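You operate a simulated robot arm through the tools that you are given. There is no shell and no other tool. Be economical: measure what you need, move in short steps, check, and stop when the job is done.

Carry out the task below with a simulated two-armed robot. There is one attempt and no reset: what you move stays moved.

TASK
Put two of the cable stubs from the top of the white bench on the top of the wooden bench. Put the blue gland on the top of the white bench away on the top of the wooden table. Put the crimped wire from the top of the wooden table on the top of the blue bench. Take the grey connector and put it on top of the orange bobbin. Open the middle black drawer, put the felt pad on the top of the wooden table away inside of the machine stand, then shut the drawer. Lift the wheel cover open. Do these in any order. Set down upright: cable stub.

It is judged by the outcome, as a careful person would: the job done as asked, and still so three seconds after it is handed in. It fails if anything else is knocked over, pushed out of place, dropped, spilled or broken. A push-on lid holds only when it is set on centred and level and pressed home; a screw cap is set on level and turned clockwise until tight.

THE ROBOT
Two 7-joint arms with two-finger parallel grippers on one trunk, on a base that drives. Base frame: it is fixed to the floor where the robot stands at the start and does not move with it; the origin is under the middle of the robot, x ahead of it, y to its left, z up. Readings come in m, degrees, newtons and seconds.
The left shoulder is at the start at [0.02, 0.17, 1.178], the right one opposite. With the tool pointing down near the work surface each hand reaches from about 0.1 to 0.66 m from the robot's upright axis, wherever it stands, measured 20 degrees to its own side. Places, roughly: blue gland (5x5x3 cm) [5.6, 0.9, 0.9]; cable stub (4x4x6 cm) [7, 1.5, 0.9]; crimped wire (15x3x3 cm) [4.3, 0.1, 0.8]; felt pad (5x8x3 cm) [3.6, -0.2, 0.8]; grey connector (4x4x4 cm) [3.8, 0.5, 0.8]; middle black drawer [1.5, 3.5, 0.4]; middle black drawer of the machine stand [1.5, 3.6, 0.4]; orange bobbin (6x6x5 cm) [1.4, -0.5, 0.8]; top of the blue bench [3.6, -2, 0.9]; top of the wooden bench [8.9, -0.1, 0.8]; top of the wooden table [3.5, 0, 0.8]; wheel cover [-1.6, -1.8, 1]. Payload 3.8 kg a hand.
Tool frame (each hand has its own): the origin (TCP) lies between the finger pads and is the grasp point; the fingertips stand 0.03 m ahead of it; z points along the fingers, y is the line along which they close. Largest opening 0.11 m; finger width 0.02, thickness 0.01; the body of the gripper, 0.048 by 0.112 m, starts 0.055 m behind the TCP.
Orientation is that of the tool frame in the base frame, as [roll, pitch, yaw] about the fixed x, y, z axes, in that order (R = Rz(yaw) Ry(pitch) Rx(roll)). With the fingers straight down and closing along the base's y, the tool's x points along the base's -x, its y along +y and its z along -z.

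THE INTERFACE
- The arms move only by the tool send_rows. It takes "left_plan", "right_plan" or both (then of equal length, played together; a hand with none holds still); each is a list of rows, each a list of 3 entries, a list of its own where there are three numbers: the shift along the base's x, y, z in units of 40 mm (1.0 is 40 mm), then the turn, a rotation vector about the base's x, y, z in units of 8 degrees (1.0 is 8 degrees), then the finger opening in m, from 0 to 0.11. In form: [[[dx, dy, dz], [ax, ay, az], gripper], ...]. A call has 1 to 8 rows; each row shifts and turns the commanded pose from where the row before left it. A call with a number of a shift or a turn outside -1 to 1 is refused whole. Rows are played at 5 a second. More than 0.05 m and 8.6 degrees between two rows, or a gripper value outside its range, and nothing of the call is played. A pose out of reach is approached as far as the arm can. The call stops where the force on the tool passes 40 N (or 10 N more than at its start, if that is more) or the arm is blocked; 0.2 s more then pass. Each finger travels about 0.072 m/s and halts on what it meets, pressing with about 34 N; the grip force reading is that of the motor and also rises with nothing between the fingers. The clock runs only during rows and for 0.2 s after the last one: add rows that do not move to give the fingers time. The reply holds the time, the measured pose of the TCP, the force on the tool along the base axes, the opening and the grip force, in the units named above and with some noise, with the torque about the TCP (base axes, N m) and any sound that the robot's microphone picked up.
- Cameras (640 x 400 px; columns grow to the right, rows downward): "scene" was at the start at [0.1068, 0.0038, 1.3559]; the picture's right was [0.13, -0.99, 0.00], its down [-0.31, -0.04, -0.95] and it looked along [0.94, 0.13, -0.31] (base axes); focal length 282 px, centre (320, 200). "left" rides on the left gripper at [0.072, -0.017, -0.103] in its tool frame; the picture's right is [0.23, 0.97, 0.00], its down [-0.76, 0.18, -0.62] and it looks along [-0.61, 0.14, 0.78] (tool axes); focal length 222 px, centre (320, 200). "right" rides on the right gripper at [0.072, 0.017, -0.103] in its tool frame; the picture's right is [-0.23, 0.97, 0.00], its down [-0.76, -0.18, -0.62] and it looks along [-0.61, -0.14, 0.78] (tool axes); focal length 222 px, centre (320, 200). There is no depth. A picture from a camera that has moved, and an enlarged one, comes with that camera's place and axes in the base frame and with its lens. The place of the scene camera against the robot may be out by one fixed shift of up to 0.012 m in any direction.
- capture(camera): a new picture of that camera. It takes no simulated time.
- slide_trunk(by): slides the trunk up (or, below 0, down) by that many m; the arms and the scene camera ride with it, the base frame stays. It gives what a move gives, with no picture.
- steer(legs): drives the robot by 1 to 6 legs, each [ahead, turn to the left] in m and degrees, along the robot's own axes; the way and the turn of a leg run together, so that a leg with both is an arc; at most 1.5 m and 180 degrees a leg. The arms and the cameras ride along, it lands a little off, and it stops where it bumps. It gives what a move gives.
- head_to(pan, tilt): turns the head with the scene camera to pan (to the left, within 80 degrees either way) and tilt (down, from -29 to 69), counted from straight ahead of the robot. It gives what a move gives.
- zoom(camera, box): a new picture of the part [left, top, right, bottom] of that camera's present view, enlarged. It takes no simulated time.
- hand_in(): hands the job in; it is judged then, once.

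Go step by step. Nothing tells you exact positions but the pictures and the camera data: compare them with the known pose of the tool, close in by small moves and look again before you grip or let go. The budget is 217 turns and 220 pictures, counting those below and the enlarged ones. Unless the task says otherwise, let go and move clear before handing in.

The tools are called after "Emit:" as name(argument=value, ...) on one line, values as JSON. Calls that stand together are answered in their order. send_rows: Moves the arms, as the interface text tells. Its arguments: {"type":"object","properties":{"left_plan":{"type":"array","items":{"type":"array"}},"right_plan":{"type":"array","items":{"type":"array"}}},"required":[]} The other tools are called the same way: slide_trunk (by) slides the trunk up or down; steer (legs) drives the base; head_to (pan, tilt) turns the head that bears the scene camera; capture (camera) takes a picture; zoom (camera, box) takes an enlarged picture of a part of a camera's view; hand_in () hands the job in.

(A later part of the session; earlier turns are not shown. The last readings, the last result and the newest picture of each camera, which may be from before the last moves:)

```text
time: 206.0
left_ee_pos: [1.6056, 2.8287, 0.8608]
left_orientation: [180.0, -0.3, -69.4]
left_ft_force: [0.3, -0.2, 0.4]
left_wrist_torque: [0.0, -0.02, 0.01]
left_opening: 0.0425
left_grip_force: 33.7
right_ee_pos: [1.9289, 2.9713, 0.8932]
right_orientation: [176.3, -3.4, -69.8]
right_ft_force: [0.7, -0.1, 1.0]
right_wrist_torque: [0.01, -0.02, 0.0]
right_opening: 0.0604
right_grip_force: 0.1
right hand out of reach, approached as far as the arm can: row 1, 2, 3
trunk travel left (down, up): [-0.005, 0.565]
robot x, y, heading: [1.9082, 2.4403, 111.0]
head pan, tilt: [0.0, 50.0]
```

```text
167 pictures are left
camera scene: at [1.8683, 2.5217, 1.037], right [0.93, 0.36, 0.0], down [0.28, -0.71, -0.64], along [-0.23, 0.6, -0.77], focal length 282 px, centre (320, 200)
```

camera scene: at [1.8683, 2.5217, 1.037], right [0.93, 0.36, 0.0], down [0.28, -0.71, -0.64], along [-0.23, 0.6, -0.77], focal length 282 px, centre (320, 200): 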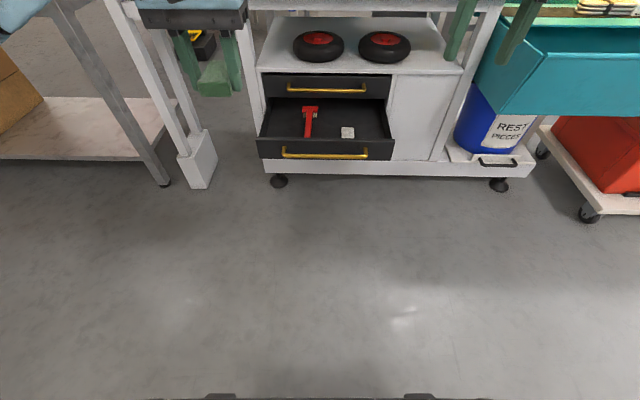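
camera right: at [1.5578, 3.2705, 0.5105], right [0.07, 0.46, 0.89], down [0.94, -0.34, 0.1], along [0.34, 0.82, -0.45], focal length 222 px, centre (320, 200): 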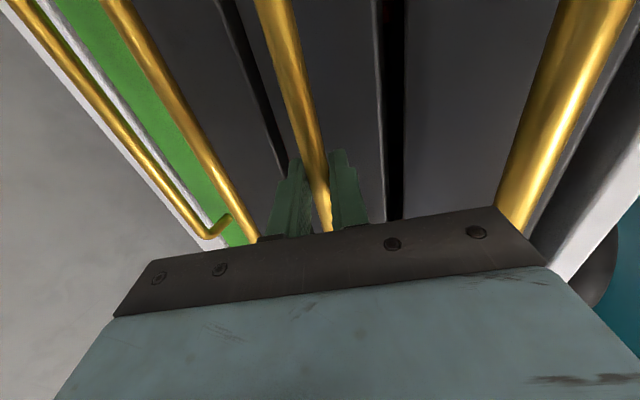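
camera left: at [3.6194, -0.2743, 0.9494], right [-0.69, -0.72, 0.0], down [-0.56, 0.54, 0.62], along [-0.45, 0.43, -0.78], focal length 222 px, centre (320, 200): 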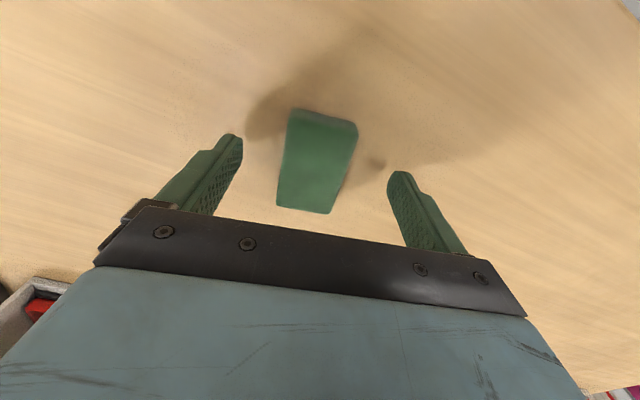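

The right hand is free again. I lower the left hand with the pad and centre it, keeping short of the drawer.

Emit:
send_rows(left_plan=[[[0.46, 0.44, -0.86], [0, 0, 0], 0.03], [[0.46, 0.44, -0.86], [0, 0, 0], 0.03], [[0.46, 0.44, -0.86], [0, 0, 0], 0.03], [[0.46, 0.44, -0.86], [0, 0, 0], 0.03], [[0.46, 0.44, -0.86], [0, 0, 0], 0.03], [[0.46, 0.44, -0.86], [0, 0, 0], 0.03], [[0.46, 0.44, -0.86], [0, 0, 0], 0.03]], right_plan=[[[0.1, -0.27, 0], [0, 0, 0], 0.06], [[0.1, -0.27, 0], [0, 0, 0], 0.06], [[0.1, -0.27, 0], [0, 0, 0], 0.06], [[0.1, -0.27, 0], [0, 0, 0], 0.06], [[0.1, -0.27, 0], [0, 0, 0], 0.06], [[0.1, -0.27, 0], [0, 0, 0], 0.06], [[0.1, -0.27, 0], [0, 0, 0], 0.06]])

Emit:
capture(camera="scene")

```text
time: 207.6
left_ee_pos: [1.7338, 2.9517, 0.622]
left_orientation: [179.9, -0.1, -69.5]
left_ft_force: [0.3, -0.2, 0.2]
left_wrist_torque: [-0.01, 0.0, -0.02]
left_opening: 0.0426
left_grip_force: 33.6
right_ee_pos: [1.9558, 2.8981, 0.8923]
right_orientation: [176.2, -3.4, -69.8]
right_ft_force: [0.6, -0.1, -0.7]
right_wrist_torque: [0.0, -0.02, -0.01]
right_opening: 0.0597
right_grip_force: 0.1
trunk travel left (down, up): [-0.005, 0.565]
robot x, y, heading: [1.908, 2.4363, 111.7]
head pan, tilt: [0.0, 50.0]
```

```text
166 pictures are left
camera scene: at [1.8684, 2.5218, 1.037], right [0.93, 0.36, 0.0], down [0.28, -0.71, -0.64], along [-0.23, 0.6, -0.77], focal length 282 px, centre (320, 200)
```

scene: 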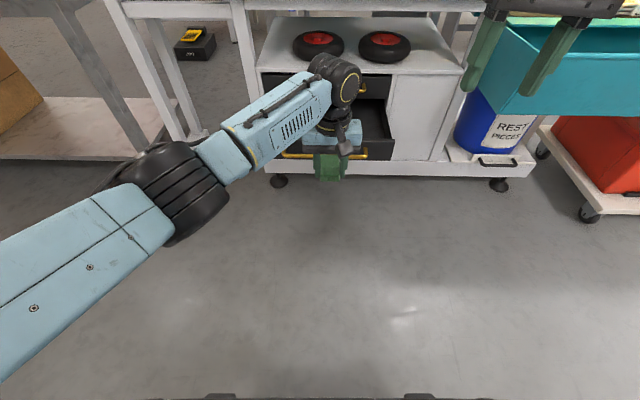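

The pad hand is centred at z 0.62. I drive forward 0.33 m so it comes over the open drawer.

Emit:
steer(legs=[[0.33, 0]])

Emit:
capture(camera="scene")

Emit:
capture(camera="left")

```text
time: 209.8
left_ee_pos: [1.6133, 3.2633, 0.6212]
left_orientation: [179.8, -0.2, -69.3]
left_ft_force: [0.3, -0.8, -0.7]
left_wrist_torque: [0.0, 0.02, -0.04]
left_opening: 0.0423
left_grip_force: 33.8
right_ee_pos: [1.8352, 3.2073, 0.8921]
right_orientation: [176.2, -3.4, -69.8]
right_ft_force: [-0.3, -1.4, 0.1]
right_wrist_torque: [0.01, -0.01, 0.01]
right_opening: 0.06
right_grip_force: 0.1
trunk travel left (down, up): [-0.005, 0.565]
robot x, y, heading: [1.7894, 2.7494, 111.1]
head pan, tilt: [0.0, 50.0]
```

```text
165 pictures are left
camera scene: at [1.7479, 2.8318, 1.0369], right [0.93, 0.36, 0.0], down [0.28, -0.71, -0.64], along [-0.23, 0.6, -0.77], focal length 282 px, centre (320, 200)
```

scene: 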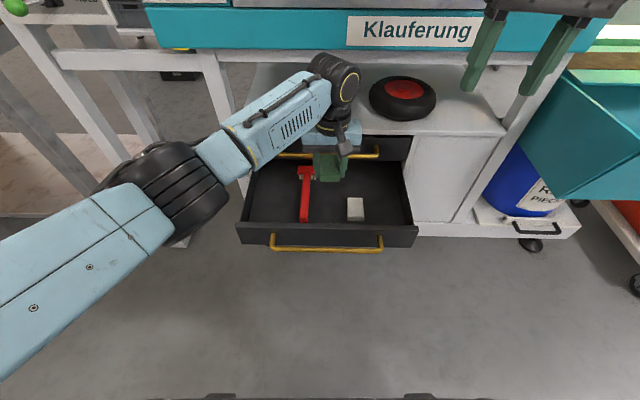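

```text
164 pictures are left
camera left: at [1.654, 3.2013, 0.7247], right [-0.83, -0.56, 0.0], down [-0.43, 0.65, 0.62], along [-0.35, 0.52, -0.78], focal length 222 px, centre (320, 200)
```

left: 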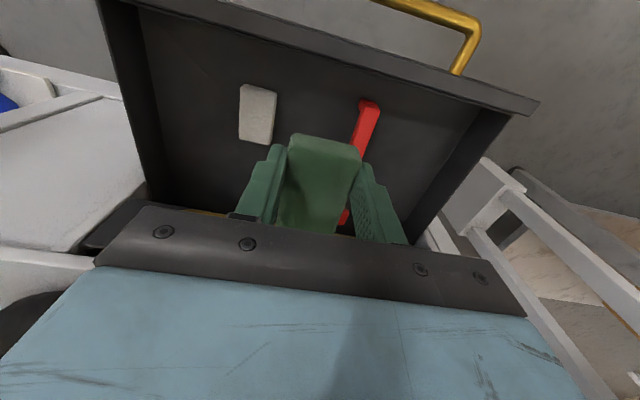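

The pad hangs between the red tool and the white box with margin. I lower it into the drawer.

Emit:
send_rows(left_plan=[[[-0.3, 0.25, -0.9], [0, 0, 0], 0.03], [[0, 0, -0.9], [0, 0, 0], 0.03], [[0, 0, -0.9], [0, 0, 0], 0.03], [[0, 0, -0.8], [0, 0, 0], 0.03]])

Emit:
capture(camera="left")

Emit:
zoom(camera="scene", box=[220, 130, 440, 267])

```text
time: 210.8
left_ee_pos: [1.6013, 3.2623, 0.5042]
left_orientation: [179.9, -0.2, -69.4]
left_ft_force: [0.3, -0.2, -0.4]
left_wrist_torque: [-0.01, -0.01, 0.03]
left_opening: 0.0425
left_grip_force: 33.9
left hand out of reach, approached as far as the arm can: row 3, 4
right_ee_pos: [1.8354, 3.2079, 0.8927]
right_orientation: [176.2, -3.4, -69.8]
right_ft_force: [-0.3, 0.2, -0.7]
right_wrist_torque: [0.02, 0.01, -0.03]
right_opening: 0.0598
right_grip_force: 0.0
trunk travel left (down, up): [-0.005, 0.565]
robot x, y, heading: [1.7869, 2.7467, 111.3]
head pan, tilt: [0.0, 50.0]
```

```text
163 pictures are left
camera left: at [1.6405, 3.2012, 0.6082], right [-0.83, -0.56, 0.0], down [-0.43, 0.65, 0.62], along [-0.35, 0.52, -0.78], focal length 222 px, centre (320, 200)
```

left: 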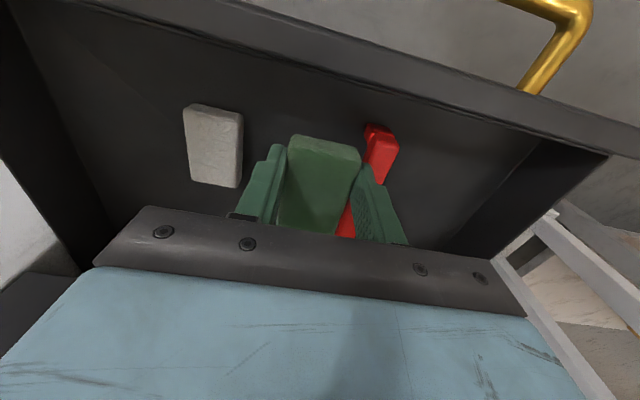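

```text
2.91 times, centred on (330, 198) of scene
camera zoom: at [1.7481, 2.8317, 1.037], right [0.93, 0.36, 0.0], down [0.28, -0.71, -0.64], along [-0.23, 0.6, -0.77], focal length 821 px, centre (291, 204)
```

zoom: 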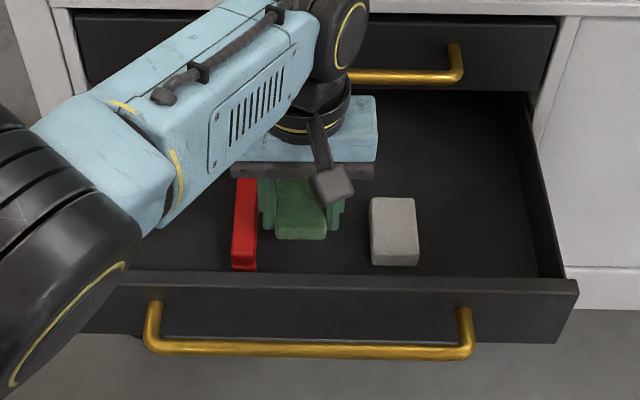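

The arm stops at z 0.504, a bit high. I try shifting right a little, pitching the hand slightly forward while lowering.

Emit:
send_rows(left_plan=[[[0.3, 0.1, 0], [0.7, 0.27, 0], 0.03], [[0, 0, -0.4], [0.7, 0.27, 0], 0.03], [[0, 0, -0.4], [0.7, 0.27, 0], 0.03]])

```text
time: 211.6
left_ee_pos: [1.6125, 3.2648, 0.4718]
left_orientation: [179.8, 18.0, -69.4]
left_ft_force: [0.1, -0.5, -0.4]
left_wrist_torque: [0.01, -0.02, 0.0]
left_opening: 0.0424
left_grip_force: 33.9
right_ee_pos: [1.8351, 3.2079, 0.8936]
right_orientation: [176.3, -3.4, -69.8]
right_ft_force: [0.5, 0.2, -0.1]
right_wrist_torque: [-0.02, 0.04, 0.02]
right_opening: 0.0601
right_grip_force: 0.1
trunk travel left (down, up): [-0.005, 0.565]
robot x, y, heading: [1.7867, 2.7486, 111.0]
head pan, tilt: [0.0, 50.0]
```

That works. Continue down in small steps, watching the force.

Emit:
send_rows(left_plan=[[[0, 0, -0.2], [0, 0, 0], 0.03], [[0, 0, -0.2], [0.2, 0.08, 0], 0.03]])

Emit:
capture(camera="left")

Emit:
zoom(camera="scene", box=[220, 130, 440, 267])

```text
time: 212.2
left_ee_pos: [1.6109, 3.2651, 0.4552]
left_orientation: [179.6, 19.6, -69.4]
left_ft_force: [0.2, -0.3, -0.7]
left_wrist_torque: [0.02, 0.02, 0.02]
left_opening: 0.0424
left_grip_force: 33.8
right_ee_pos: [1.8356, 3.2069, 0.8928]
right_orientation: [176.3, -3.3, -69.7]
right_ft_force: [-0.4, -0.5, -0.4]
right_wrist_torque: [0.03, -0.01, -0.04]
right_opening: 0.0602
right_grip_force: 0.2
trunk travel left (down, up): [-0.005, 0.565]
robot x, y, heading: [1.7916, 2.7487, 111.2]
head pan, tilt: [0.0, 50.0]
```

```text
161 pictures are left
camera left: at [1.6637, 3.1753, 0.5289], right [-0.84, -0.54, -0.07], down [-0.34, 0.41, 0.84], along [-0.43, 0.73, -0.53], focal length 222 px, centre (320, 200)
```

left: 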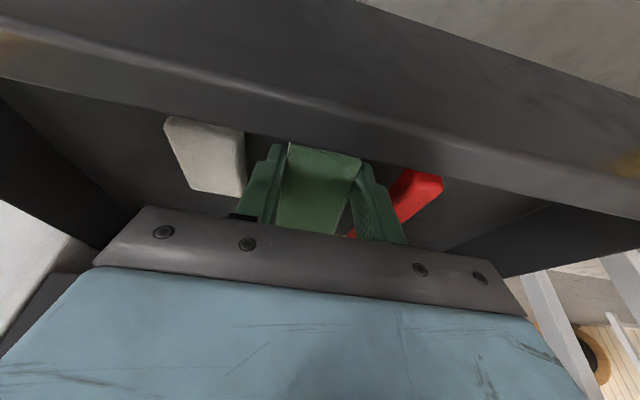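

```text
2.91 times, centred on (330, 198) of scene
camera zoom: at [1.7479, 2.8318, 1.037], right [0.93, 0.36, 0.0], down [0.28, -0.71, -0.64], along [-0.23, 0.6, -0.77], focal length 821 px, centre (291, 204)
```

zoom: 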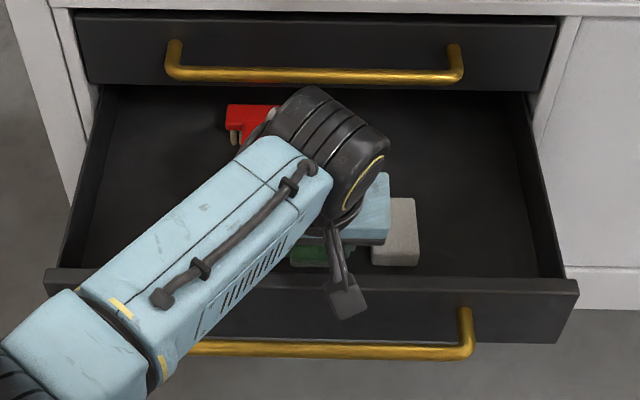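

The wrist camera is close above the drawer's front panel, so I move 4 cm deeper before lowering on.

Emit:
send_rows(left_plan=[[[-0.36, 0.93, 0], [0, 0, 0], 0.03], [[0, 0, -0.2], [0, 0, 0], 0.03], [[0, 0, -0.2], [0, 0, 0], 0.03]])

Emit:
capture(camera="left")

Emit:
capture(camera="scene")

```text
time: 213.0
left_ee_pos: [1.5947, 3.2922, 0.446]
left_orientation: [179.8, 19.6, -69.4]
left_ft_force: [-0.7, 0.3, 0.2]
left_wrist_torque: [0.02, 0.0, 0.01]
left_opening: 0.0426
left_grip_force: 34.1
left hand out of reach, approached as far as the arm can: row 1, 2, 3
right_ee_pos: [1.8361, 3.2071, 0.8938]
right_orientation: [176.3, -3.4, -69.7]
right_ft_force: [0.1, -0.7, 0.1]
right_wrist_torque: [0.02, 0.01, 0.02]
right_opening: 0.0603
right_grip_force: 0.1
trunk travel left (down, up): [-0.005, 0.565]
robot x, y, heading: [1.7899, 2.7499, 111.1]
head pan, tilt: [0.0, 50.0]
```

```text
159 pictures are left
camera left: at [1.6449, 3.2018, 0.5196], right [-0.84, -0.54, -0.07], down [-0.34, 0.41, 0.84], along [-0.43, 0.73, -0.53], focal length 222 px, centre (320, 200)
```

left: 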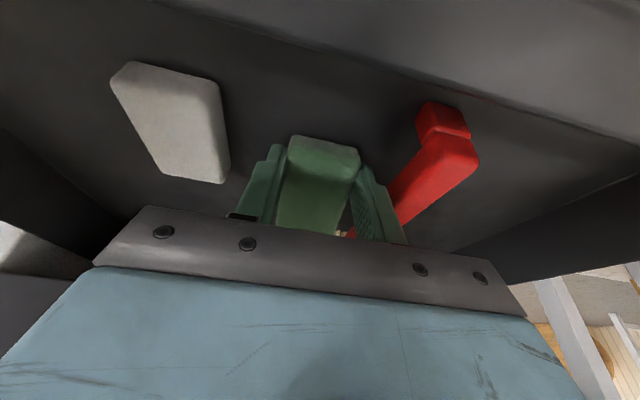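

```text
158 pictures are left
camera scene: at [1.7479, 2.8317, 1.0369], right [0.93, 0.36, 0.0], down [0.28, -0.71, -0.64], along [-0.23, 0.6, -0.77], focal length 282 px, centre (320, 200)
```

scene: 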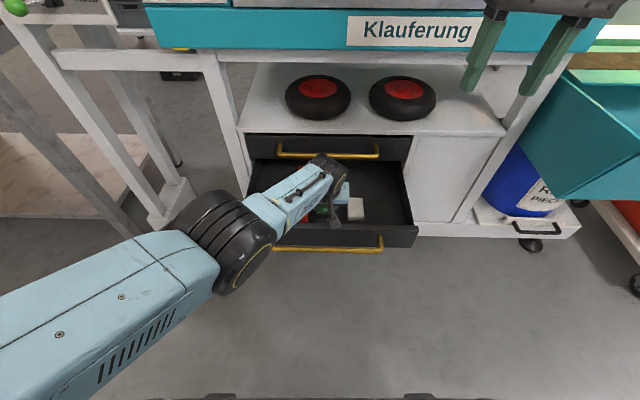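

The pad should now be about a centimetre above the drawer floor. I lower a bit more with a slight pull back to stay in reach.

Emit:
send_rows(left_plan=[[[0.1, -0.25, -0.15], [0, 0, 0], 0.03], [[0.1, -0.25, -0.15], [0, 0, 0], 0.03], [[0, 0, -0.15], [0, 0, 0], 0.03]])

```text
time: 213.7
left_ee_pos: [1.5996, 3.2786, 0.4416]
left_orientation: [179.9, 20.9, -69.5]
left_ft_force: [-2.7, 1.0, 10.7]
left_wrist_torque: [-0.01, 0.05, 0.02]
left_opening: 0.0425
left_grip_force: 33.6
right_ee_pos: [1.8367, 3.2064, 0.8924]
right_orientation: [176.2, -3.5, -69.7]
right_ft_force: [-0.8, -0.1, -1.2]
right_wrist_torque: [0.05, 0.02, 0.04]
right_opening: 0.0602
right_grip_force: 0.1
trunk travel left (down, up): [-0.005, 0.565]
robot x, y, heading: [1.7913, 2.7492, 111.0]
head pan, tilt: [0.0, 50.0]
stopped in row 3 (left hand): the force on the tool passed its limit at 45 N (the readings are from after the stop); the commanded pose is now the measured one
```

Contact with the drawer floor. I open and lift away.

Emit:
send_rows(left_plan=[[[0, 0, 0], [0, 0, 0], 0.07], [[0, 0, 0], [0, 0, 0], 0.07], [[0, 0, 0], [0, 0, 0], 0.07], [[0, 0, 0.5], [0, 0, 0], 0.07], [[0, 0, 1], [-0.5, -0.2, 0], 0.07], [[0, 0, 1], [-0.5, -0.2, 0], 0.07], [[0, 0, 1], [-0.5, -0.2, 0], 0.07], [[0, 0, 1], [-0.5, -0.2, 0], 0.07]])

Emit:
steer(legs=[[-0.33, 0]])

Emit:
capture(camera="scene")

```text
time: 215.5
left_ee_pos: [1.5983, 3.2773, 0.6206]
left_orientation: [-179.8, 3.1, -69.5]
left_ft_force: [-0.6, -0.2, 0.4]
left_wrist_torque: [0.02, -0.01, 0.05]
left_opening: 0.07
left_grip_force: 0.0
right_ee_pos: [1.8352, 3.207, 0.8935]
right_orientation: [176.1, -3.4, -69.6]
right_ft_force: [0.1, -0.2, 0.5]
right_wrist_torque: [0.01, 0.0, 0.0]
right_opening: 0.0599
right_grip_force: 0.0
trunk travel left (down, up): [-0.005, 0.565]
robot x, y, heading: [1.792, 2.7489, 111.4]
head pan, tilt: [0.0, 50.0]
```

```text
time: 217.7
left_ee_pos: [1.7179, 2.9738, 0.6206]
left_orientation: [-179.8, 3.3, -69.4]
left_ft_force: [-0.5, -0.6, -0.3]
left_wrist_torque: [0.0, 0.02, 0.01]
left_opening: 0.07
left_grip_force: 0.0
right_ee_pos: [1.9531, 2.9028, 0.8926]
right_orientation: [176.3, -3.4, -69.7]
right_ft_force: [0.3, -0.2, 0.4]
right_wrist_torque: [0.02, 0.02, -0.01]
right_opening: 0.0601
right_grip_force: 0.1
trunk travel left (down, up): [-0.005, 0.565]
robot x, y, heading: [1.908, 2.4451, 111.0]
head pan, tilt: [0.0, 50.0]
```

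```text
157 pictures are left
camera scene: at [1.8659, 2.5275, 1.037], right [0.93, 0.36, 0.0], down [0.28, -0.71, -0.64], along [-0.23, 0.6, -0.77], focal length 282 px, centre (320, 200)
```

scene: 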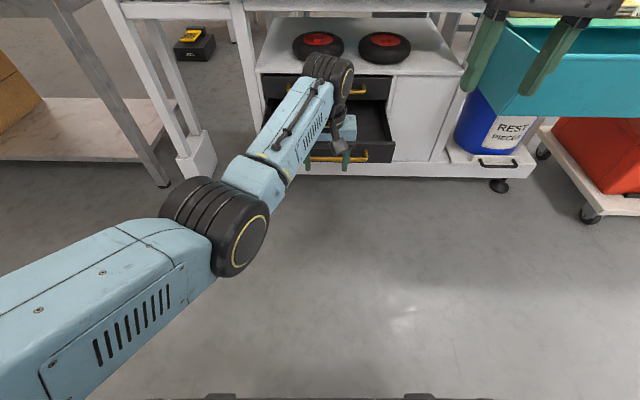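

Now I close the left fingers and pitch them toward the drawer's front to push it shut with the base.

Emit:
send_rows(left_plan=[[[0.12, -0.3, 0], [0.7, 0.27, 0], 0.0], [[0.12, -0.3, -0.5], [0.7, 0.27, 0], 0.0], [[0.12, -0.3, -0.9], [0.7, 0.27, 0], 0.0], [[0, 0, -0.9], [0, 0, 0], 0.0], [[0, 0, -0.9], [0, 0, 0], 0.0], [[0, 0, -0.9], [0, 0, 0], 0.0], [[0, 0, -0.2], [0, 0, 0], 0.0]])

Emit:
capture(camera="scene")

```text
time: 219.3
left_ee_pos: [1.732, 2.9372, 0.448]
left_orientation: [-179.9, 21.3, -69.5]
left_ft_force: [1.0, 0.7, 0.0]
left_wrist_torque: [-0.03, 0.0, 0.01]
left_opening: 0.0
left_grip_force: 34.8
right_ee_pos: [1.9544, 2.9041, 0.8929]
right_orientation: [176.2, -3.4, -69.8]
right_ft_force: [-0.2, 0.0, 0.1]
right_wrist_torque: [0.0, 0.0, 0.0]
right_opening: 0.06
right_grip_force: 0.1
trunk travel left (down, up): [-0.005, 0.565]
robot x, y, heading: [1.9074, 2.4481, 111.2]
head pan, tilt: [0.0, 50.0]
```

```text
156 pictures are left
camera scene: at [1.8658, 2.5276, 1.037], right [0.93, 0.36, 0.0], down [0.28, -0.71, -0.64], along [-0.23, 0.6, -0.77], focal length 282 px, centre (320, 200)
```

scene: 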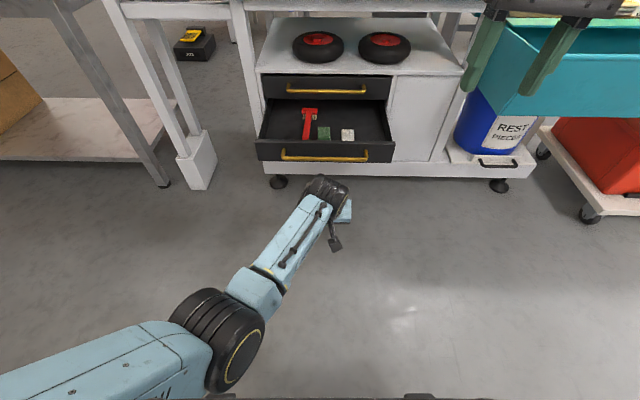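

The pad lies in the drawer. I pull the right hand back for clearance and push the drawer with the base.

Emit:
send_rows(right_plan=[[[0.3, -0.8, 0], [0, 0, 0], 0.06], [[0.3, -0.8, 0], [0, 0, 0], 0.06], [[0.3, -0.8, 0], [0, 0, 0], 0.06]])

Emit:
steer(legs=[[0.42, 0]])

Emit:
capture(camera="scene")

```text
time: 220.1
left_ee_pos: [1.7323, 2.9386, 0.4477]
left_orientation: [179.9, 21.3, -69.4]
left_ft_force: [0.8, 0.1, -0.2]
left_wrist_torque: [-0.02, -0.01, 0.01]
left_opening: 0.0001
left_grip_force: 34.2
right_ee_pos: [1.9884, 2.8058, 0.8932]
right_orientation: [176.2, -3.3, -69.8]
right_ft_force: [0.4, -0.6, 0.8]
right_wrist_torque: [-0.03, 0.0, 0.0]
right_opening: 0.0601
right_grip_force: 0.1
trunk travel left (down, up): [-0.005, 0.565]
robot x, y, heading: [1.9083, 2.4435, 111.3]
head pan, tilt: [0.0, 50.0]
```

```text
time: 222.7
left_ee_pos: [1.5801, 3.3296, 0.4482]
left_orientation: [180.0, 21.2, -69.5]
left_ft_force: [0.3, -0.1, -0.5]
left_wrist_torque: [-0.03, 0.0, -0.01]
left_opening: 0.0002
left_grip_force: 33.6
right_ee_pos: [1.8382, 3.1991, 0.8924]
right_orientation: [176.1, -3.4, -69.9]
right_ft_force: [0.4, -0.5, 0.0]
right_wrist_torque: [0.0, -0.03, -0.03]
right_opening: 0.06
right_grip_force: 0.0
trunk travel left (down, up): [-0.005, 0.565]
robot x, y, heading: [1.756, 2.8318, 111.2]
head pan, tilt: [0.0, 50.0]
```

```text
155 pictures are left
camera scene: at [1.7142, 2.9197, 1.0369], right [0.93, 0.36, 0.0], down [0.28, -0.71, -0.64], along [-0.23, 0.6, -0.77], focal length 282 px, centre (320, 200)
```

scene: 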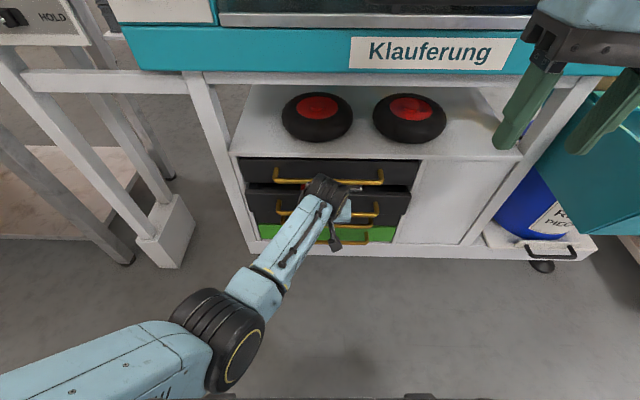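

Nearly shut. A few more centimetres.

Emit:
steer(legs=[[0.06, 0]])

Emit:
capture(camera="scene")

```text
time: 223.6
left_ee_pos: [1.5716, 3.3578, 0.4399]
left_orientation: [179.8, 19.8, -69.9]
left_ft_force: [-0.4, -0.9, -0.1]
left_wrist_torque: [0.18, 0.06, -0.06]
left_opening: 0.0
left_grip_force: 34.0
right_ee_pos: [1.8224, 3.2355, 0.8926]
right_orientation: [176.2, -3.5, -69.8]
right_ft_force: [0.8, 1.0, 0.3]
right_wrist_torque: [0.0, 0.05, -0.01]
right_opening: 0.06
right_grip_force: 0.0
trunk travel left (down, up): [-0.005, 0.565]
robot x, y, heading: [1.7407, 2.8727, 111.4]
head pan, tilt: [0.0, 50.0]
stopped in leg 1: the force on the tool passed its limit at 132 N (the readings are from after the stop); the commanded pose is now the measured one
```

```text
154 pictures are left
camera scene: at [1.7001, 2.9556, 1.037], right [0.93, 0.36, 0.0], down [0.28, -0.71, -0.64], along [-0.23, 0.6, -0.77], focal length 282 px, centre (320, 200)
```

scene: 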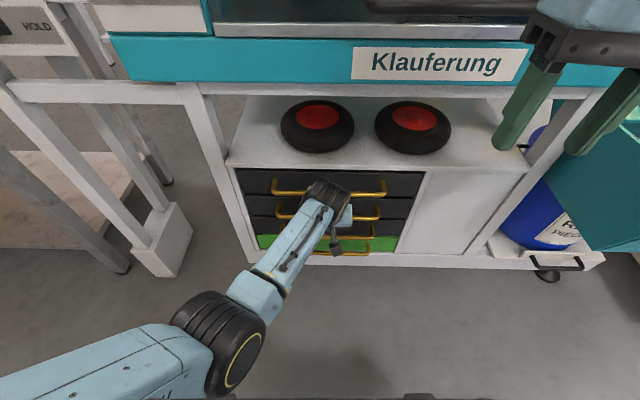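

It looks shut (132 N end stop). I back away and verify.

Emit:
steer(legs=[[-0.6, 0]])

Emit:
zoom(camera="scene", box=[240, 30, 400, 180])

Emit:
send_rows(left_plan=[[[0, 0, 1], [-0.5, -0.2, 0], 0.06], [[0, 0, 1], [-0.5, -0.2, 0], 0.06], [[0, 0, 1], [-0.5, -0.2, 0], 0.06], [[0, 0, 1], [-0.5, -0.2, 0], 0.06], [[-0.6, -0.3, 1], [-0.4, -0.15, 0], 0.06], [[-0.6, -0.3, 1], [0, 0, 0], 0.06], [[-0.6, -0.3, 1], [0, 0, 0], 0.06], [[-0.6, -0.3, 0.8], [0, 0, 0], 0.06]])

Emit:
slide_trunk(by=0.27)

```text
time: 227.0
left_ee_pos: [1.7911, 2.794, 0.441]
left_orientation: [179.7, 19.9, -70.0]
left_ft_force: [0.3, -0.1, 0.1]
left_wrist_torque: [-0.01, 0.0, -0.02]
left_opening: 0.0
left_grip_force: 33.9
right_ee_pos: [2.042, 2.6715, 0.8935]
right_orientation: [176.2, -3.5, -70.0]
right_ft_force: [-1.3, -0.4, 0.5]
right_wrist_torque: [-0.03, -0.02, -0.02]
right_opening: 0.06
right_grip_force: 0.1
trunk travel left (down, up): [-0.005, 0.565]
robot x, y, heading: [1.9611, 2.3112, 110.8]
head pan, tilt: [0.0, 50.0]
```

```text
2.67 times, centred on (320, 105) of scene
camera zoom: at [1.9177, 2.3914, 1.037], right [0.93, 0.36, 0.0], down [0.27, -0.72, -0.64], along [-0.23, 0.6, -0.77], focal length 752 px, centre (320, 453)
```

zoom: 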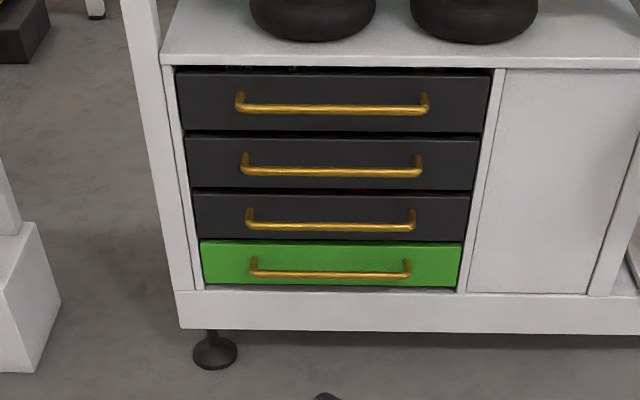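

```text
time: 228.8
left_ee_pos: [1.6865, 2.8229, 0.7129]
left_orientation: [-179.5, -0.8, -70.1]
left_ft_force: [0.4, 0.3, -0.3]
left_wrist_torque: [-0.01, 0.02, 0.02]
left_opening: 0.0599
left_grip_force: 0.1
left hand out of reach, approached as far as the arm can: row 5, 6, 7, 8
right_ee_pos: [2.0413, 2.6704, 0.8929]
right_orientation: [176.2, -3.3, -70.0]
right_ft_force: [-0.4, -0.2, 0.3]
right_wrist_torque: [-0.01, -0.01, 0.0]
right_opening: 0.0602
right_grip_force: 0.1
trunk travel left (down, up): [-0.005, 0.565]
robot x, y, heading: [1.96, 2.3077, 111.2]
head pan, tilt: [0.0, 50.0]
```

```text
time: 231.6
left_ee_pos: [1.6875, 2.8229, 0.9802]
left_orientation: [-179.7, -0.7, -70.0]
left_ft_force: [-0.6, -0.3, -0.9]
left_wrist_torque: [-0.02, 0.0, 0.01]
left_opening: 0.0601
left_grip_force: 0.0
right_ee_pos: [2.0411, 2.6711, 1.1619]
right_orientation: [176.2, -3.6, -69.9]
right_ft_force: [0.1, -0.4, 0.0]
right_wrist_torque: [0.02, -0.01, -0.01]
right_opening: 0.0601
right_grip_force: 0.0
trunk travel left (down, up): [-0.275, 0.295]
robot x, y, heading: [1.9622, 2.3055, 110.8]
head pan, tilt: [0.0, 50.0]
```

The drawer is flush and shut. I raise the left hand to carrying height and drive toward the white bench along the north aisle.

Emit:
send_rows(left_plan=[[[0, 0, 1], [0, 0, 0], 0.1], [[0, 0, 1], [0, 0, 0], 0.1], [[0, 0, 1], [0, 0, 0], 0.1], [[-0.5, -0.5, 0.5], [0, 0, 0], 0.1], [[-0.5, -0.5, 0], [0, 0, 0], 0.1]], right_plan=[[[0, 0, 0], [0.45, 0, 0], 0.1], [[0, 0, 0], [0, 0, 0], 0.1], [[0, 0.4, 0], [0, 0, 0], 0.1], [[0, 0.4, 0], [0, 0, 0], 0.1], [[0, 0.4, 0], [0, 0, 0], 0.1]])

Emit:
steer(legs=[[0, -180], [1.3, 0], [0, 90], [1.5, 0], [0.5, 0]])

Emit:
head_to(pan=0, tilt=18)

Emit:
capture(camera="scene")

```text
time: 232.8
left_ee_pos: [1.6344, 2.8277, 1.1216]
left_orientation: [-179.8, -0.7, -70.0]
left_ft_force: [-0.3, -0.3, 0.3]
left_wrist_torque: [0.01, 0.0, -0.04]
left_opening: 0.1002
left_grip_force: 0.0
left hand out of reach, approached as far as the arm can: row 1, 2, 4, 5
right_ee_pos: [2.0413, 2.7188, 1.1617]
right_orientation: [177.5, -0.1, -70.2]
right_ft_force: [-0.1, -0.8, 0.4]
right_wrist_torque: [0.0, 0.02, 0.0]
right_opening: 0.0999
right_grip_force: 0.1
trunk travel left (down, up): [-0.275, 0.295]
robot x, y, heading: [1.9604, 2.3127, 110.6]
head pan, tilt: [0.0, 50.0]
```

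```text
time: 254.7
left_ee_pos: [3.7479, 1.6775, 1.1195]
left_orientation: [-179.7, -0.9, -161.6]
left_ft_force: [-0.1, -0.2, 0.9]
left_wrist_torque: [0.0, -0.03, 0.01]
left_opening: 0.1001
left_grip_force: 0.1
right_ee_pos: [3.6277, 1.2735, 1.1634]
right_orientation: [177.2, 0.0, -161.8]
right_ft_force: [-0.2, 0.2, 0.5]
right_wrist_torque: [-0.03, -0.04, 0.0]
right_opening: 0.1002
right_grip_force: 0.1
trunk travel left (down, up): [-0.275, 0.295]
robot x, y, heading: [3.2263, 1.3651, 19.8]
head pan, tilt: [0.0, 50.0]
stopped in leg 4: the robot was blocked; the commanded pose is now the measured one
```

```text
time: 255.7
left_ee_pos: [3.7512, 1.6785, 1.1182]
left_orientation: [-179.6, -1.0, -161.5]
left_ft_force: [-0.7, 0.5, -0.7]
left_wrist_torque: [0.05, 0.02, -0.01]
left_opening: 0.0998
left_grip_force: 0.1
right_ee_pos: [3.6305, 1.2755, 1.1607]
right_orientation: [177.4, -0.3, -161.7]
right_ft_force: [-0.2, 0.4, -0.3]
right_wrist_torque: [-0.07, 0.02, 0.02]
right_opening: 0.1003
right_grip_force: 0.1
trunk travel left (down, up): [-0.275, 0.295]
robot x, y, heading: [3.2253, 1.3694, 19.8]
head pan, tilt: [0.0, 18.0]
```

```text
152 pictures are left
camera scene: at [3.3245, 1.3974, 1.3557], right [0.34, -0.94, 0.0], down [-0.29, -0.11, -0.95], along [0.89, 0.32, -0.31], focal length 282 px, centre (320, 200)
```

scene: 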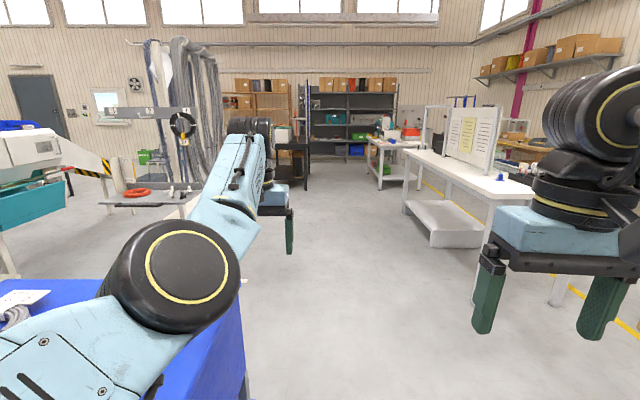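

I bumped a blue trolley on my left. I look at it before moving on.

Emit:
head_to(pan=45, tilt=45)

Emit:
capture(camera="scene")

```text
time: 256.8
left_ee_pos: [3.7502, 1.68, 1.1183]
left_orientation: [-179.8, -1.1, -161.6]
left_ft_force: [0.0, 0.4, -0.1]
left_wrist_torque: [-0.03, -0.01, 0.0]
left_opening: 0.0999
left_grip_force: 0.1
right_ee_pos: [3.6315, 1.2768, 1.1604]
right_orientation: [177.4, -0.4, -161.6]
right_ft_force: [-0.2, 0.8, -1.2]
right_wrist_torque: [-0.03, 0.04, -0.01]
right_opening: 0.1001
right_grip_force: 0.0
trunk travel left (down, up): [-0.275, 0.295]
robot x, y, heading: [3.2179, 1.3651, 19.8]
head pan, tilt: [45.0, 45.0]
```

```text
151 pictures are left
camera scene: at [3.2711, 1.4391, 1.3139], right [0.9, -0.43, 0.0], down [-0.3, -0.64, -0.71], along [0.3, 0.64, -0.71], focal length 282 px, centre (320, 200)
```

scene: 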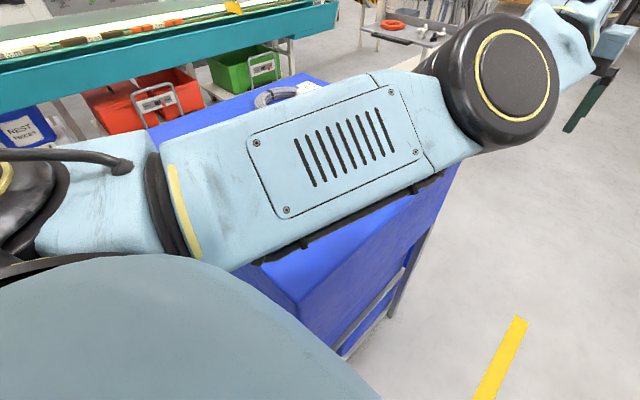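

The trolley's near corner touched my base's front-left corner; it doesn't look displaced. I back off and go round it with more room.

Emit:
steer(legs=[[-0.12, 0], [0, -35], [0.45, 0], [0, 35], [1.0, 0]])

Emit:
head_to(pan=-20, tilt=22)

Emit:
capture(camera="scene")

```text
time: 268.4
left_ee_pos: [5.0122, 1.8483, 1.1179]
left_orientation: [-179.6, -1.1, -161.8]
left_ft_force: [0.9, 0.0, 1.3]
left_wrist_torque: [-0.02, 0.03, 0.03]
left_opening: 0.1001
left_grip_force: 0.0
right_ee_pos: [4.8899, 1.4445, 1.1607]
right_orientation: [177.4, -0.3, -162.0]
right_ft_force: [0.0, -0.1, -0.2]
right_wrist_torque: [-0.02, 0.03, -0.02]
right_opening: 0.0999
right_grip_force: 0.0
trunk travel left (down, up): [-0.275, 0.295]
robot x, y, heading: [4.4794, 1.5379, 19.4]
head pan, tilt: [45.0, 45.0]
```

```text
time: 269.8
left_ee_pos: [5.0115, 1.8474, 1.1193]
left_orientation: [-179.7, -0.9, -161.7]
left_ft_force: [-0.2, -1.5, 0.4]
left_wrist_torque: [0.0, -0.01, 0.04]
left_opening: 0.0999
left_grip_force: 0.1
right_ee_pos: [4.8899, 1.4446, 1.1612]
right_orientation: [177.4, -0.3, -161.9]
right_ft_force: [0.2, 0.3, 0.5]
right_wrist_torque: [0.02, 0.0, 0.01]
right_opening: 0.1
right_grip_force: 0.0
trunk travel left (down, up): [-0.275, 0.295]
robot x, y, heading: [4.4822, 1.5367, 19.9]
head pan, tilt: [-20.0, 22.0]
```

```text
150 pictures are left
camera scene: at [4.5891, 1.5355, 1.3493], right [-0.01, -1.0, 0.0], down [-0.37, 0.0, -0.93], along [0.93, -0.01, -0.37], focal length 282 px, centre (320, 200)
```

scene: 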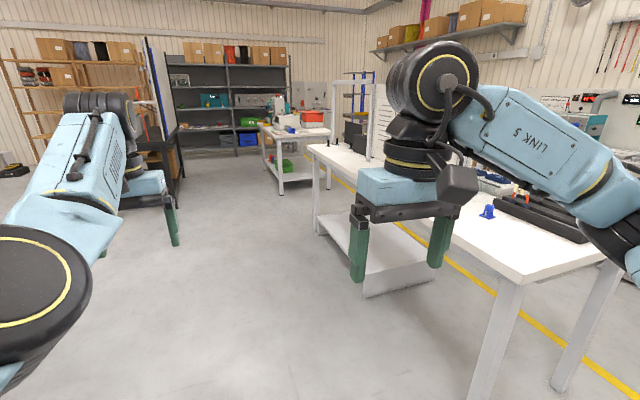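

The blue gland stands at about (5.56, 0.89) near the bench's west end. First the stubs: I drive along the north side to the far end and face the bench.

Emit:
steer(legs=[[1.5, 0], [0.75, 0], [0, -90]])

Emit:
head_to(pan=0, tilt=35)

Emit:
capture(camera="scene")

```text
time: 284.8
left_ee_pos: [6.926, 1.7478, 1.1192]
left_orientation: [-179.7, -1.0, 107.7]
left_ft_force: [-0.3, -0.6, -0.3]
left_wrist_torque: [0.03, 0.0, -0.01]
left_opening: 0.1
left_grip_force: 0.0
right_ee_pos: [6.5244, 1.871, 1.161]
right_orientation: [177.5, -0.3, 107.6]
right_ft_force: [1.2, -0.1, 0.0]
right_wrist_torque: [0.01, -0.04, -0.02]
right_opening: 0.1001
right_grip_force: 0.2
trunk travel left (down, up): [-0.275, 0.295]
robot x, y, heading: [6.6206, 2.2791, -70.9]
head pan, tilt: [-20.0, 22.0]
```

```text
time: 285.6
left_ee_pos: [6.9251, 1.7471, 1.1178]
left_orientation: [-179.7, -1.0, 107.8]
left_ft_force: [0.8, 0.3, -0.6]
left_wrist_torque: [0.0, 0.03, -0.01]
left_opening: 0.1001
left_grip_force: 0.0
right_ee_pos: [6.5234, 1.8711, 1.1617]
right_orientation: [177.4, -0.2, 107.7]
right_ft_force: [-0.2, 0.2, 0.8]
right_wrist_torque: [-0.02, 0.01, 0.02]
right_opening: 0.1
right_grip_force: 0.0
trunk travel left (down, up): [-0.275, 0.295]
robot x, y, heading: [6.6212, 2.2776, -70.7]
head pan, tilt: [0.0, 35.0]
```

```text
149 pictures are left
camera scene: at [6.6485, 2.1662, 1.3287], right [-0.94, -0.33, 0.0], down [-0.19, 0.54, -0.82], along [0.27, -0.77, -0.57], focal length 282 px, centre (320, 200)
```

scene: 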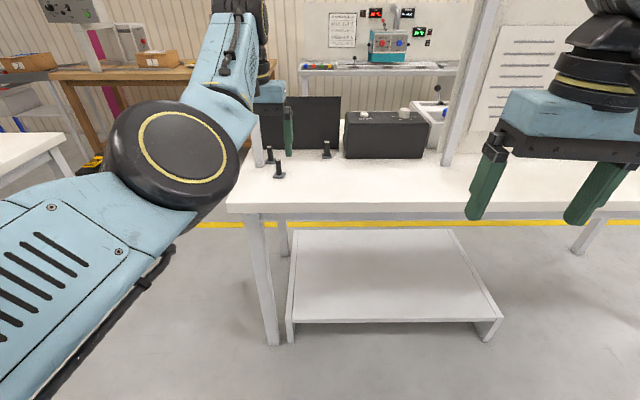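

Emit:
zoom(camera="scene", box=[220, 100, 380, 200])

```text
4.00 times, centred on (300, 150) of scene
camera zoom: at [6.6485, 2.1662, 1.3287], right [-0.94, -0.33, 0.0], down [-0.19, 0.54, -0.82], along [0.27, -0.77, -0.57], focal length 1129 px, centre (400, 400)
```

zoom: 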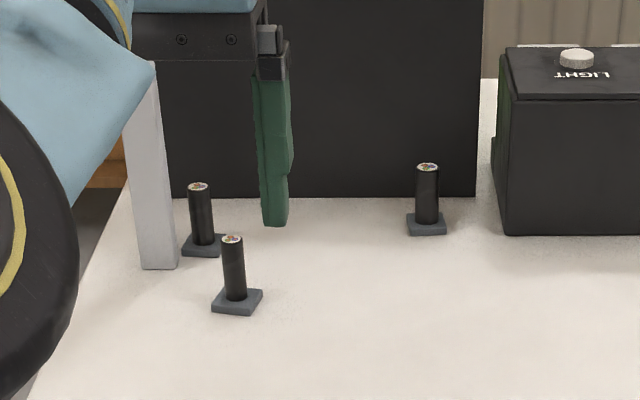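

Three stubs: A (7.01, 1.505), B (7.08, 1.43) and C (6.92, 1.33). I'll take A with the left hand and C with the right; I pull the left hand back and drive closer.

Emit:
send_rows(left_plan=[[[-0.33, 0.94, 0], [0, 0, 0], 0.08], [[-0.33, 0.94, 0], [0, 0, 0], 0.08], [[-0.33, 0.94, 0], [0, 0, 0], 0.08], [[-0.33, 0.94, 0], [0, 0, 0], 0.08], [[-0.33, 0.94, 0], [0, 0, 0], 0.08]])

Emit:
steer(legs=[[0.4, 0]])

Emit:
head_to(pan=0, tilt=45)

Emit:
capture(camera="scene")

```text
time: 286.8
left_ee_pos: [6.9234, 1.748, 1.1197]
left_orientation: [-179.7, -1.0, 107.8]
left_ft_force: [0.1, -0.1, 0.2]
left_wrist_torque: [-0.02, 0.0, -0.01]
left_opening: 0.0799
left_grip_force: 0.1
left hand out of reach, approached as far as the arm can: row 1, 2, 3, 4, 5
right_ee_pos: [6.5238, 1.8717, 1.1616]
right_orientation: [177.5, -0.3, 107.7]
right_ft_force: [0.5, -0.2, -0.7]
right_wrist_torque: [0.0, 0.03, -0.02]
right_opening: 0.1001
right_grip_force: 0.0
trunk travel left (down, up): [-0.275, 0.295]
robot x, y, heading: [6.6169, 2.2798, -70.9]
head pan, tilt: [0.0, 35.0]
```

```text
time: 289.3
left_ee_pos: [7.0542, 1.3738, 1.1207]
left_orientation: [-179.7, -1.0, 107.9]
left_ft_force: [-0.9, 0.1, -0.3]
left_wrist_torque: [-0.01, 0.04, 0.03]
left_opening: 0.0801
left_grip_force: 0.0
right_ee_pos: [6.6541, 1.4981, 1.1607]
right_orientation: [177.5, -0.4, 107.6]
right_ft_force: [-0.2, 0.4, -0.3]
right_wrist_torque: [0.01, 0.04, -0.01]
right_opening: 0.1001
right_grip_force: 0.2
trunk travel left (down, up): [-0.275, 0.295]
robot x, y, heading: [6.7473, 1.9036, -71.0]
head pan, tilt: [0.0, 35.0]
```

```text
time: 290.0
left_ee_pos: [7.0532, 1.3756, 1.1206]
left_orientation: [-179.8, -1.0, 107.8]
left_ft_force: [0.3, 0.5, 0.3]
left_wrist_torque: [0.0, 0.02, 0.0]
left_opening: 0.0801
left_grip_force: 0.1
right_ee_pos: [6.6537, 1.4968, 1.1613]
right_orientation: [177.5, -0.2, 107.7]
right_ft_force: [0.4, -0.2, -1.0]
right_wrist_torque: [0.0, -0.01, 0.01]
right_opening: 0.1002
right_grip_force: 0.2
trunk travel left (down, up): [-0.275, 0.295]
robot x, y, heading: [6.7466, 1.901, -70.7]
head pan, tilt: [0.0, 45.0]
```

```text
147 pictures are left
camera scene: at [6.7763, 1.7992, 1.3139], right [-0.94, -0.33, 0.0], down [-0.23, 0.67, -0.71], along [0.23, -0.67, -0.71], focal length 282 px, centre (320, 200)
```

scene: 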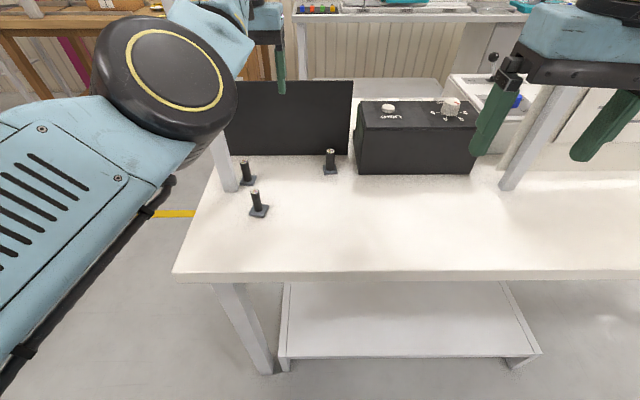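

The left arm didn't retract — it's at a joint limit after the drawer posture. I raise it and see whether it frees up.

Emit:
send_rows(left_plan=[[[0, 0, 0.8], [0, 0, 0.6], 0.08], [[0, 0, 0.8], [0, 0, 0.6], 0.08], [[-0.15, 0.4, 0.5], [0, 0, 0.6], 0.08], [[-0.3, 0.8, 0], [0, 0, 0], 0.08], [[-0.3, 0.8, 0], [0, 0, 0], 0.08], [[-0.3, 0.8, 0], [0, 0, 0], 0.08]])

Emit:
capture(camera="scene")

```text
time: 291.1
left_ee_pos: [7.044, 1.3948, 1.1358]
left_orientation: [178.7, -9.0, 122.5]
left_ft_force: [0.3, -0.5, 0.4]
left_wrist_torque: [0.01, 0.03, 0.0]
left_opening: 0.08
left_grip_force: 0.0
left hand out of reach, approached as far as the arm can: row 2, 3, 4, 5
right_ee_pos: [6.6546, 1.4974, 1.1625]
right_orientation: [177.7, -0.3, 107.7]
right_ft_force: [-0.7, -0.3, 0.1]
right_wrist_torque: [0.05, -0.02, -0.03]
right_opening: 0.1
right_grip_force: 0.1
trunk travel left (down, up): [-0.275, 0.295]
robot x, y, heading: [6.7485, 1.9062, -70.7]
head pan, tilt: [0.0, 45.0]
stopped in row 5 (left hand): the arm was blocked; the commanded pose is now the measured one
```

```text
146 pictures are left
camera scene: at [6.7769, 1.7992, 1.3151], right [-0.94, -0.33, 0.0], down [-0.23, 0.67, -0.71], along [0.23, -0.67, -0.71], focal length 282 px, centre (320, 200)
```

scene: 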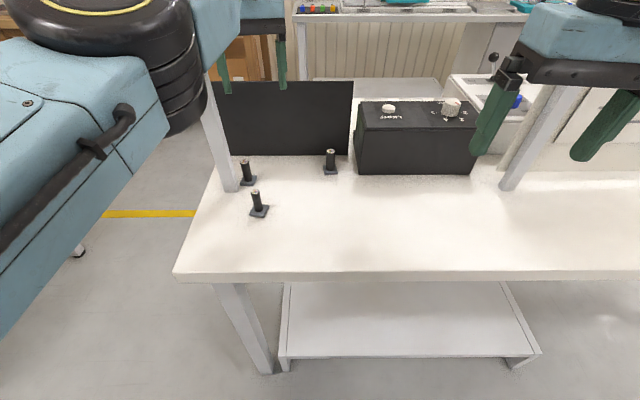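

The arm was blocked, perhaps by the white post. I back the base out into free space before freeing the arm.

Emit:
steer(legs=[[-0.5, 0]])

Emit:
send_rows(left_plan=[[[0.5, 0.2, 0], [0, 0, -0.6], 0.08], [[0.5, 0.2, -0.5], [0, 0, -0.6], 0.08], [[0.5, 0.2, -0.5], [0, 0, -0.6], 0.08], [[0.5, 0.2, -0.5], [0, 0, 0], 0.08], [[0, 0, -0.5], [0, 0, 0], 0.08]])

Emit:
head_to(pan=20, tilt=35)

Emit:
capture(camera="scene")

```text
time: 294.1
left_ee_pos: [6.8766, 1.8713, 1.1375]
left_orientation: [178.6, -8.7, 122.5]
left_ft_force: [-0.6, -0.2, 0.1]
left_wrist_torque: [0.0, 0.04, -0.02]
left_opening: 0.08
left_grip_force: 0.0
right_ee_pos: [6.487, 1.9741, 1.1616]
right_orientation: [177.6, -0.3, 107.8]
right_ft_force: [-0.5, 0.5, -0.3]
right_wrist_torque: [0.01, 0.01, 0.01]
right_opening: 0.0999
right_grip_force: 0.1
trunk travel left (down, up): [-0.275, 0.295]
robot x, y, heading: [6.5871, 2.3823, -70.5]
head pan, tilt: [0.0, 45.0]
```

```text
time: 295.3
left_ee_pos: [6.9667, 1.8977, 1.0574]
left_orientation: [178.6, -8.8, 108.0]
left_ft_force: [0.1, -1.4, 0.7]
left_wrist_torque: [0.01, 0.0, 0.0]
left_opening: 0.0799
left_grip_force: 0.1
left hand out of reach, approached as far as the arm can: row 2, 3
right_ee_pos: [6.4883, 1.973, 1.1596]
right_orientation: [177.3, -0.3, 107.7]
right_ft_force: [0.3, 0.1, 0.0]
right_wrist_torque: [-0.03, -0.01, -0.04]
right_opening: 0.1
right_grip_force: 0.1
trunk travel left (down, up): [-0.275, 0.295]
robot x, y, heading: [6.5826, 2.3778, -70.5]
head pan, tilt: [0.0, 45.0]
```

```text
time: 296.1
left_ee_pos: [6.966, 1.8985, 1.0562]
left_orientation: [178.6, -8.8, 108.0]
left_ft_force: [0.4, 0.2, 0.7]
left_wrist_torque: [-0.01, 0.03, 0.0]
left_opening: 0.0796
left_grip_force: 0.0
right_ee_pos: [6.4873, 1.9742, 1.1606]
right_orientation: [177.5, -0.3, 107.7]
right_ft_force: [-0.3, 0.0, -0.1]
right_wrist_torque: [-0.03, 0.01, 0.0]
right_opening: 0.1
right_grip_force: 0.1
trunk travel left (down, up): [-0.275, 0.295]
robot x, y, heading: [6.585, 2.3804, -70.6]
head pan, tilt: [20.0, 35.0]
```

```text
145 pictures are left
camera scene: at [6.6391, 2.2841, 1.3286], right [-0.77, -0.63, 0.0], down [-0.36, 0.44, -0.82], along [0.52, -0.63, -0.57], focal length 282 px, centre (320, 200)
```

scene: 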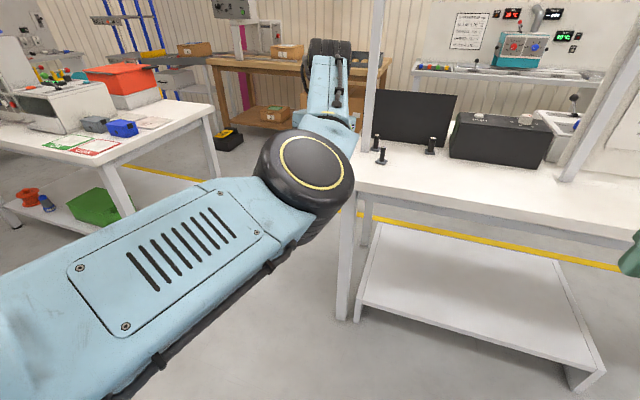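

Emit:
send_rows(left_plan=[[[0.8, 0.28, 0], [0, 0, 0], 0.08], [[0.8, 0.28, 0], [0.5, 0.18, 0], 0.08], [[0.8, 0.28, 0], [0.5, 0.18, 0], 0.08], [[0.6, 0.5, 0], [0, 0, 0], 0.08], [[0, 0.8, 0], [0, 0, 0], 0.08], [[-0.3, 0.8, 0.3], [0, 0, 0], 0.08], [[-0.3, 0.8, 0.3], [0, 0, 0], 0.08], [[-0.3, 0.8, 0.3], [0, 0, 0], 0.08]])

Emit:
capture(camera="scene")

```text
time: 297.9
left_ee_pos: [7.1119, 1.9667, 1.0865]
left_orientation: [178.9, -17.2, 108.0]
left_ft_force: [-0.3, -0.4, -0.2]
left_wrist_torque: [-0.01, 0.01, 0.02]
left_opening: 0.0801
left_grip_force: 0.0
left hand out of reach, approached as far as the arm can: row 4, 5, 6, 7, 8
right_ee_pos: [6.488, 1.9738, 1.1607]
right_orientation: [177.4, -0.3, 107.7]
right_ft_force: [-0.3, 0.3, 0.5]
right_wrist_torque: [-0.01, -0.02, 0.03]
right_opening: 0.0996
right_grip_force: 0.1
trunk travel left (down, up): [-0.275, 0.295]
robot x, y, heading: [6.5825, 2.3796, -70.6]
head pan, tilt: [20.0, 35.0]
```

```text
144 pictures are left
camera scene: at [6.639, 2.284, 1.3287], right [-0.77, -0.63, 0.0], down [-0.36, 0.44, -0.82], along [0.52, -0.63, -0.57], focal length 282 px, centre (320, 200)
```

scene: 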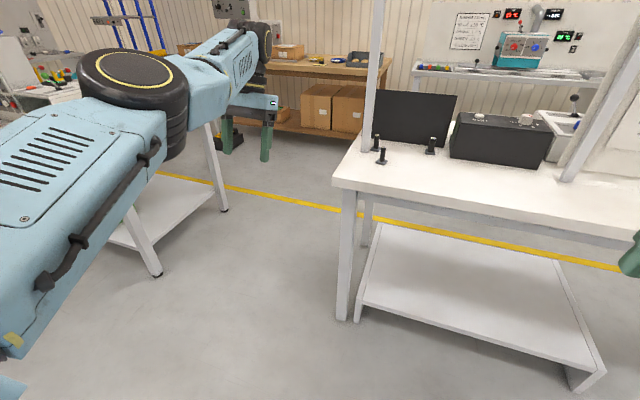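

The left elbow has swung up, so it only works farther out. I level the hand and bring it to ~0.58 m ahead, then will position the base accordingly.

Emit:
send_rows(left_plan=[[[0, 0, 0], [-0.9, -0.32, 0], 0.08], [[0, 0, 0], [-0.9, -0.32, 0], 0.08], [[-0.75, -0.32, 0], [-0.1, 0, 0], 0.08], [[-0.75, -0.32, 0], [0, 0, 0], 0.08], [[-0.75, -0.32, 0], [0, 0, 0], 0.08], [[-0.75, -0.32, 0], [0, 0, 0], 0.08], [[-0.75, -0.32, 0], [0, 0, 0], 0.08], [[-0.75, -0.32, 0], [0, 0, 0], 0.08]])

```text
time: 299.7
left_ee_pos: [6.954, 1.8479, 1.0958]
left_orientation: [178.7, -1.1, 108.2]
left_ft_force: [0.0, 1.3, 0.1]
left_wrist_torque: [-0.03, -0.02, -0.02]
left_opening: 0.0799
left_grip_force: 0.1
left hand out of reach, approached as far as the arm can: row 1, 2, 3, 5, 8
right_ee_pos: [6.488, 1.9738, 1.1603]
right_orientation: [177.4, -0.3, 107.7]
right_ft_force: [-0.4, 0.6, 0.2]
right_wrist_torque: [-0.02, -0.01, -0.01]
right_opening: 0.0999
right_grip_force: 0.0
trunk travel left (down, up): [-0.275, 0.295]
robot x, y, heading: [6.5834, 2.3837, -70.8]
head pan, tilt: [20.0, 35.0]
```

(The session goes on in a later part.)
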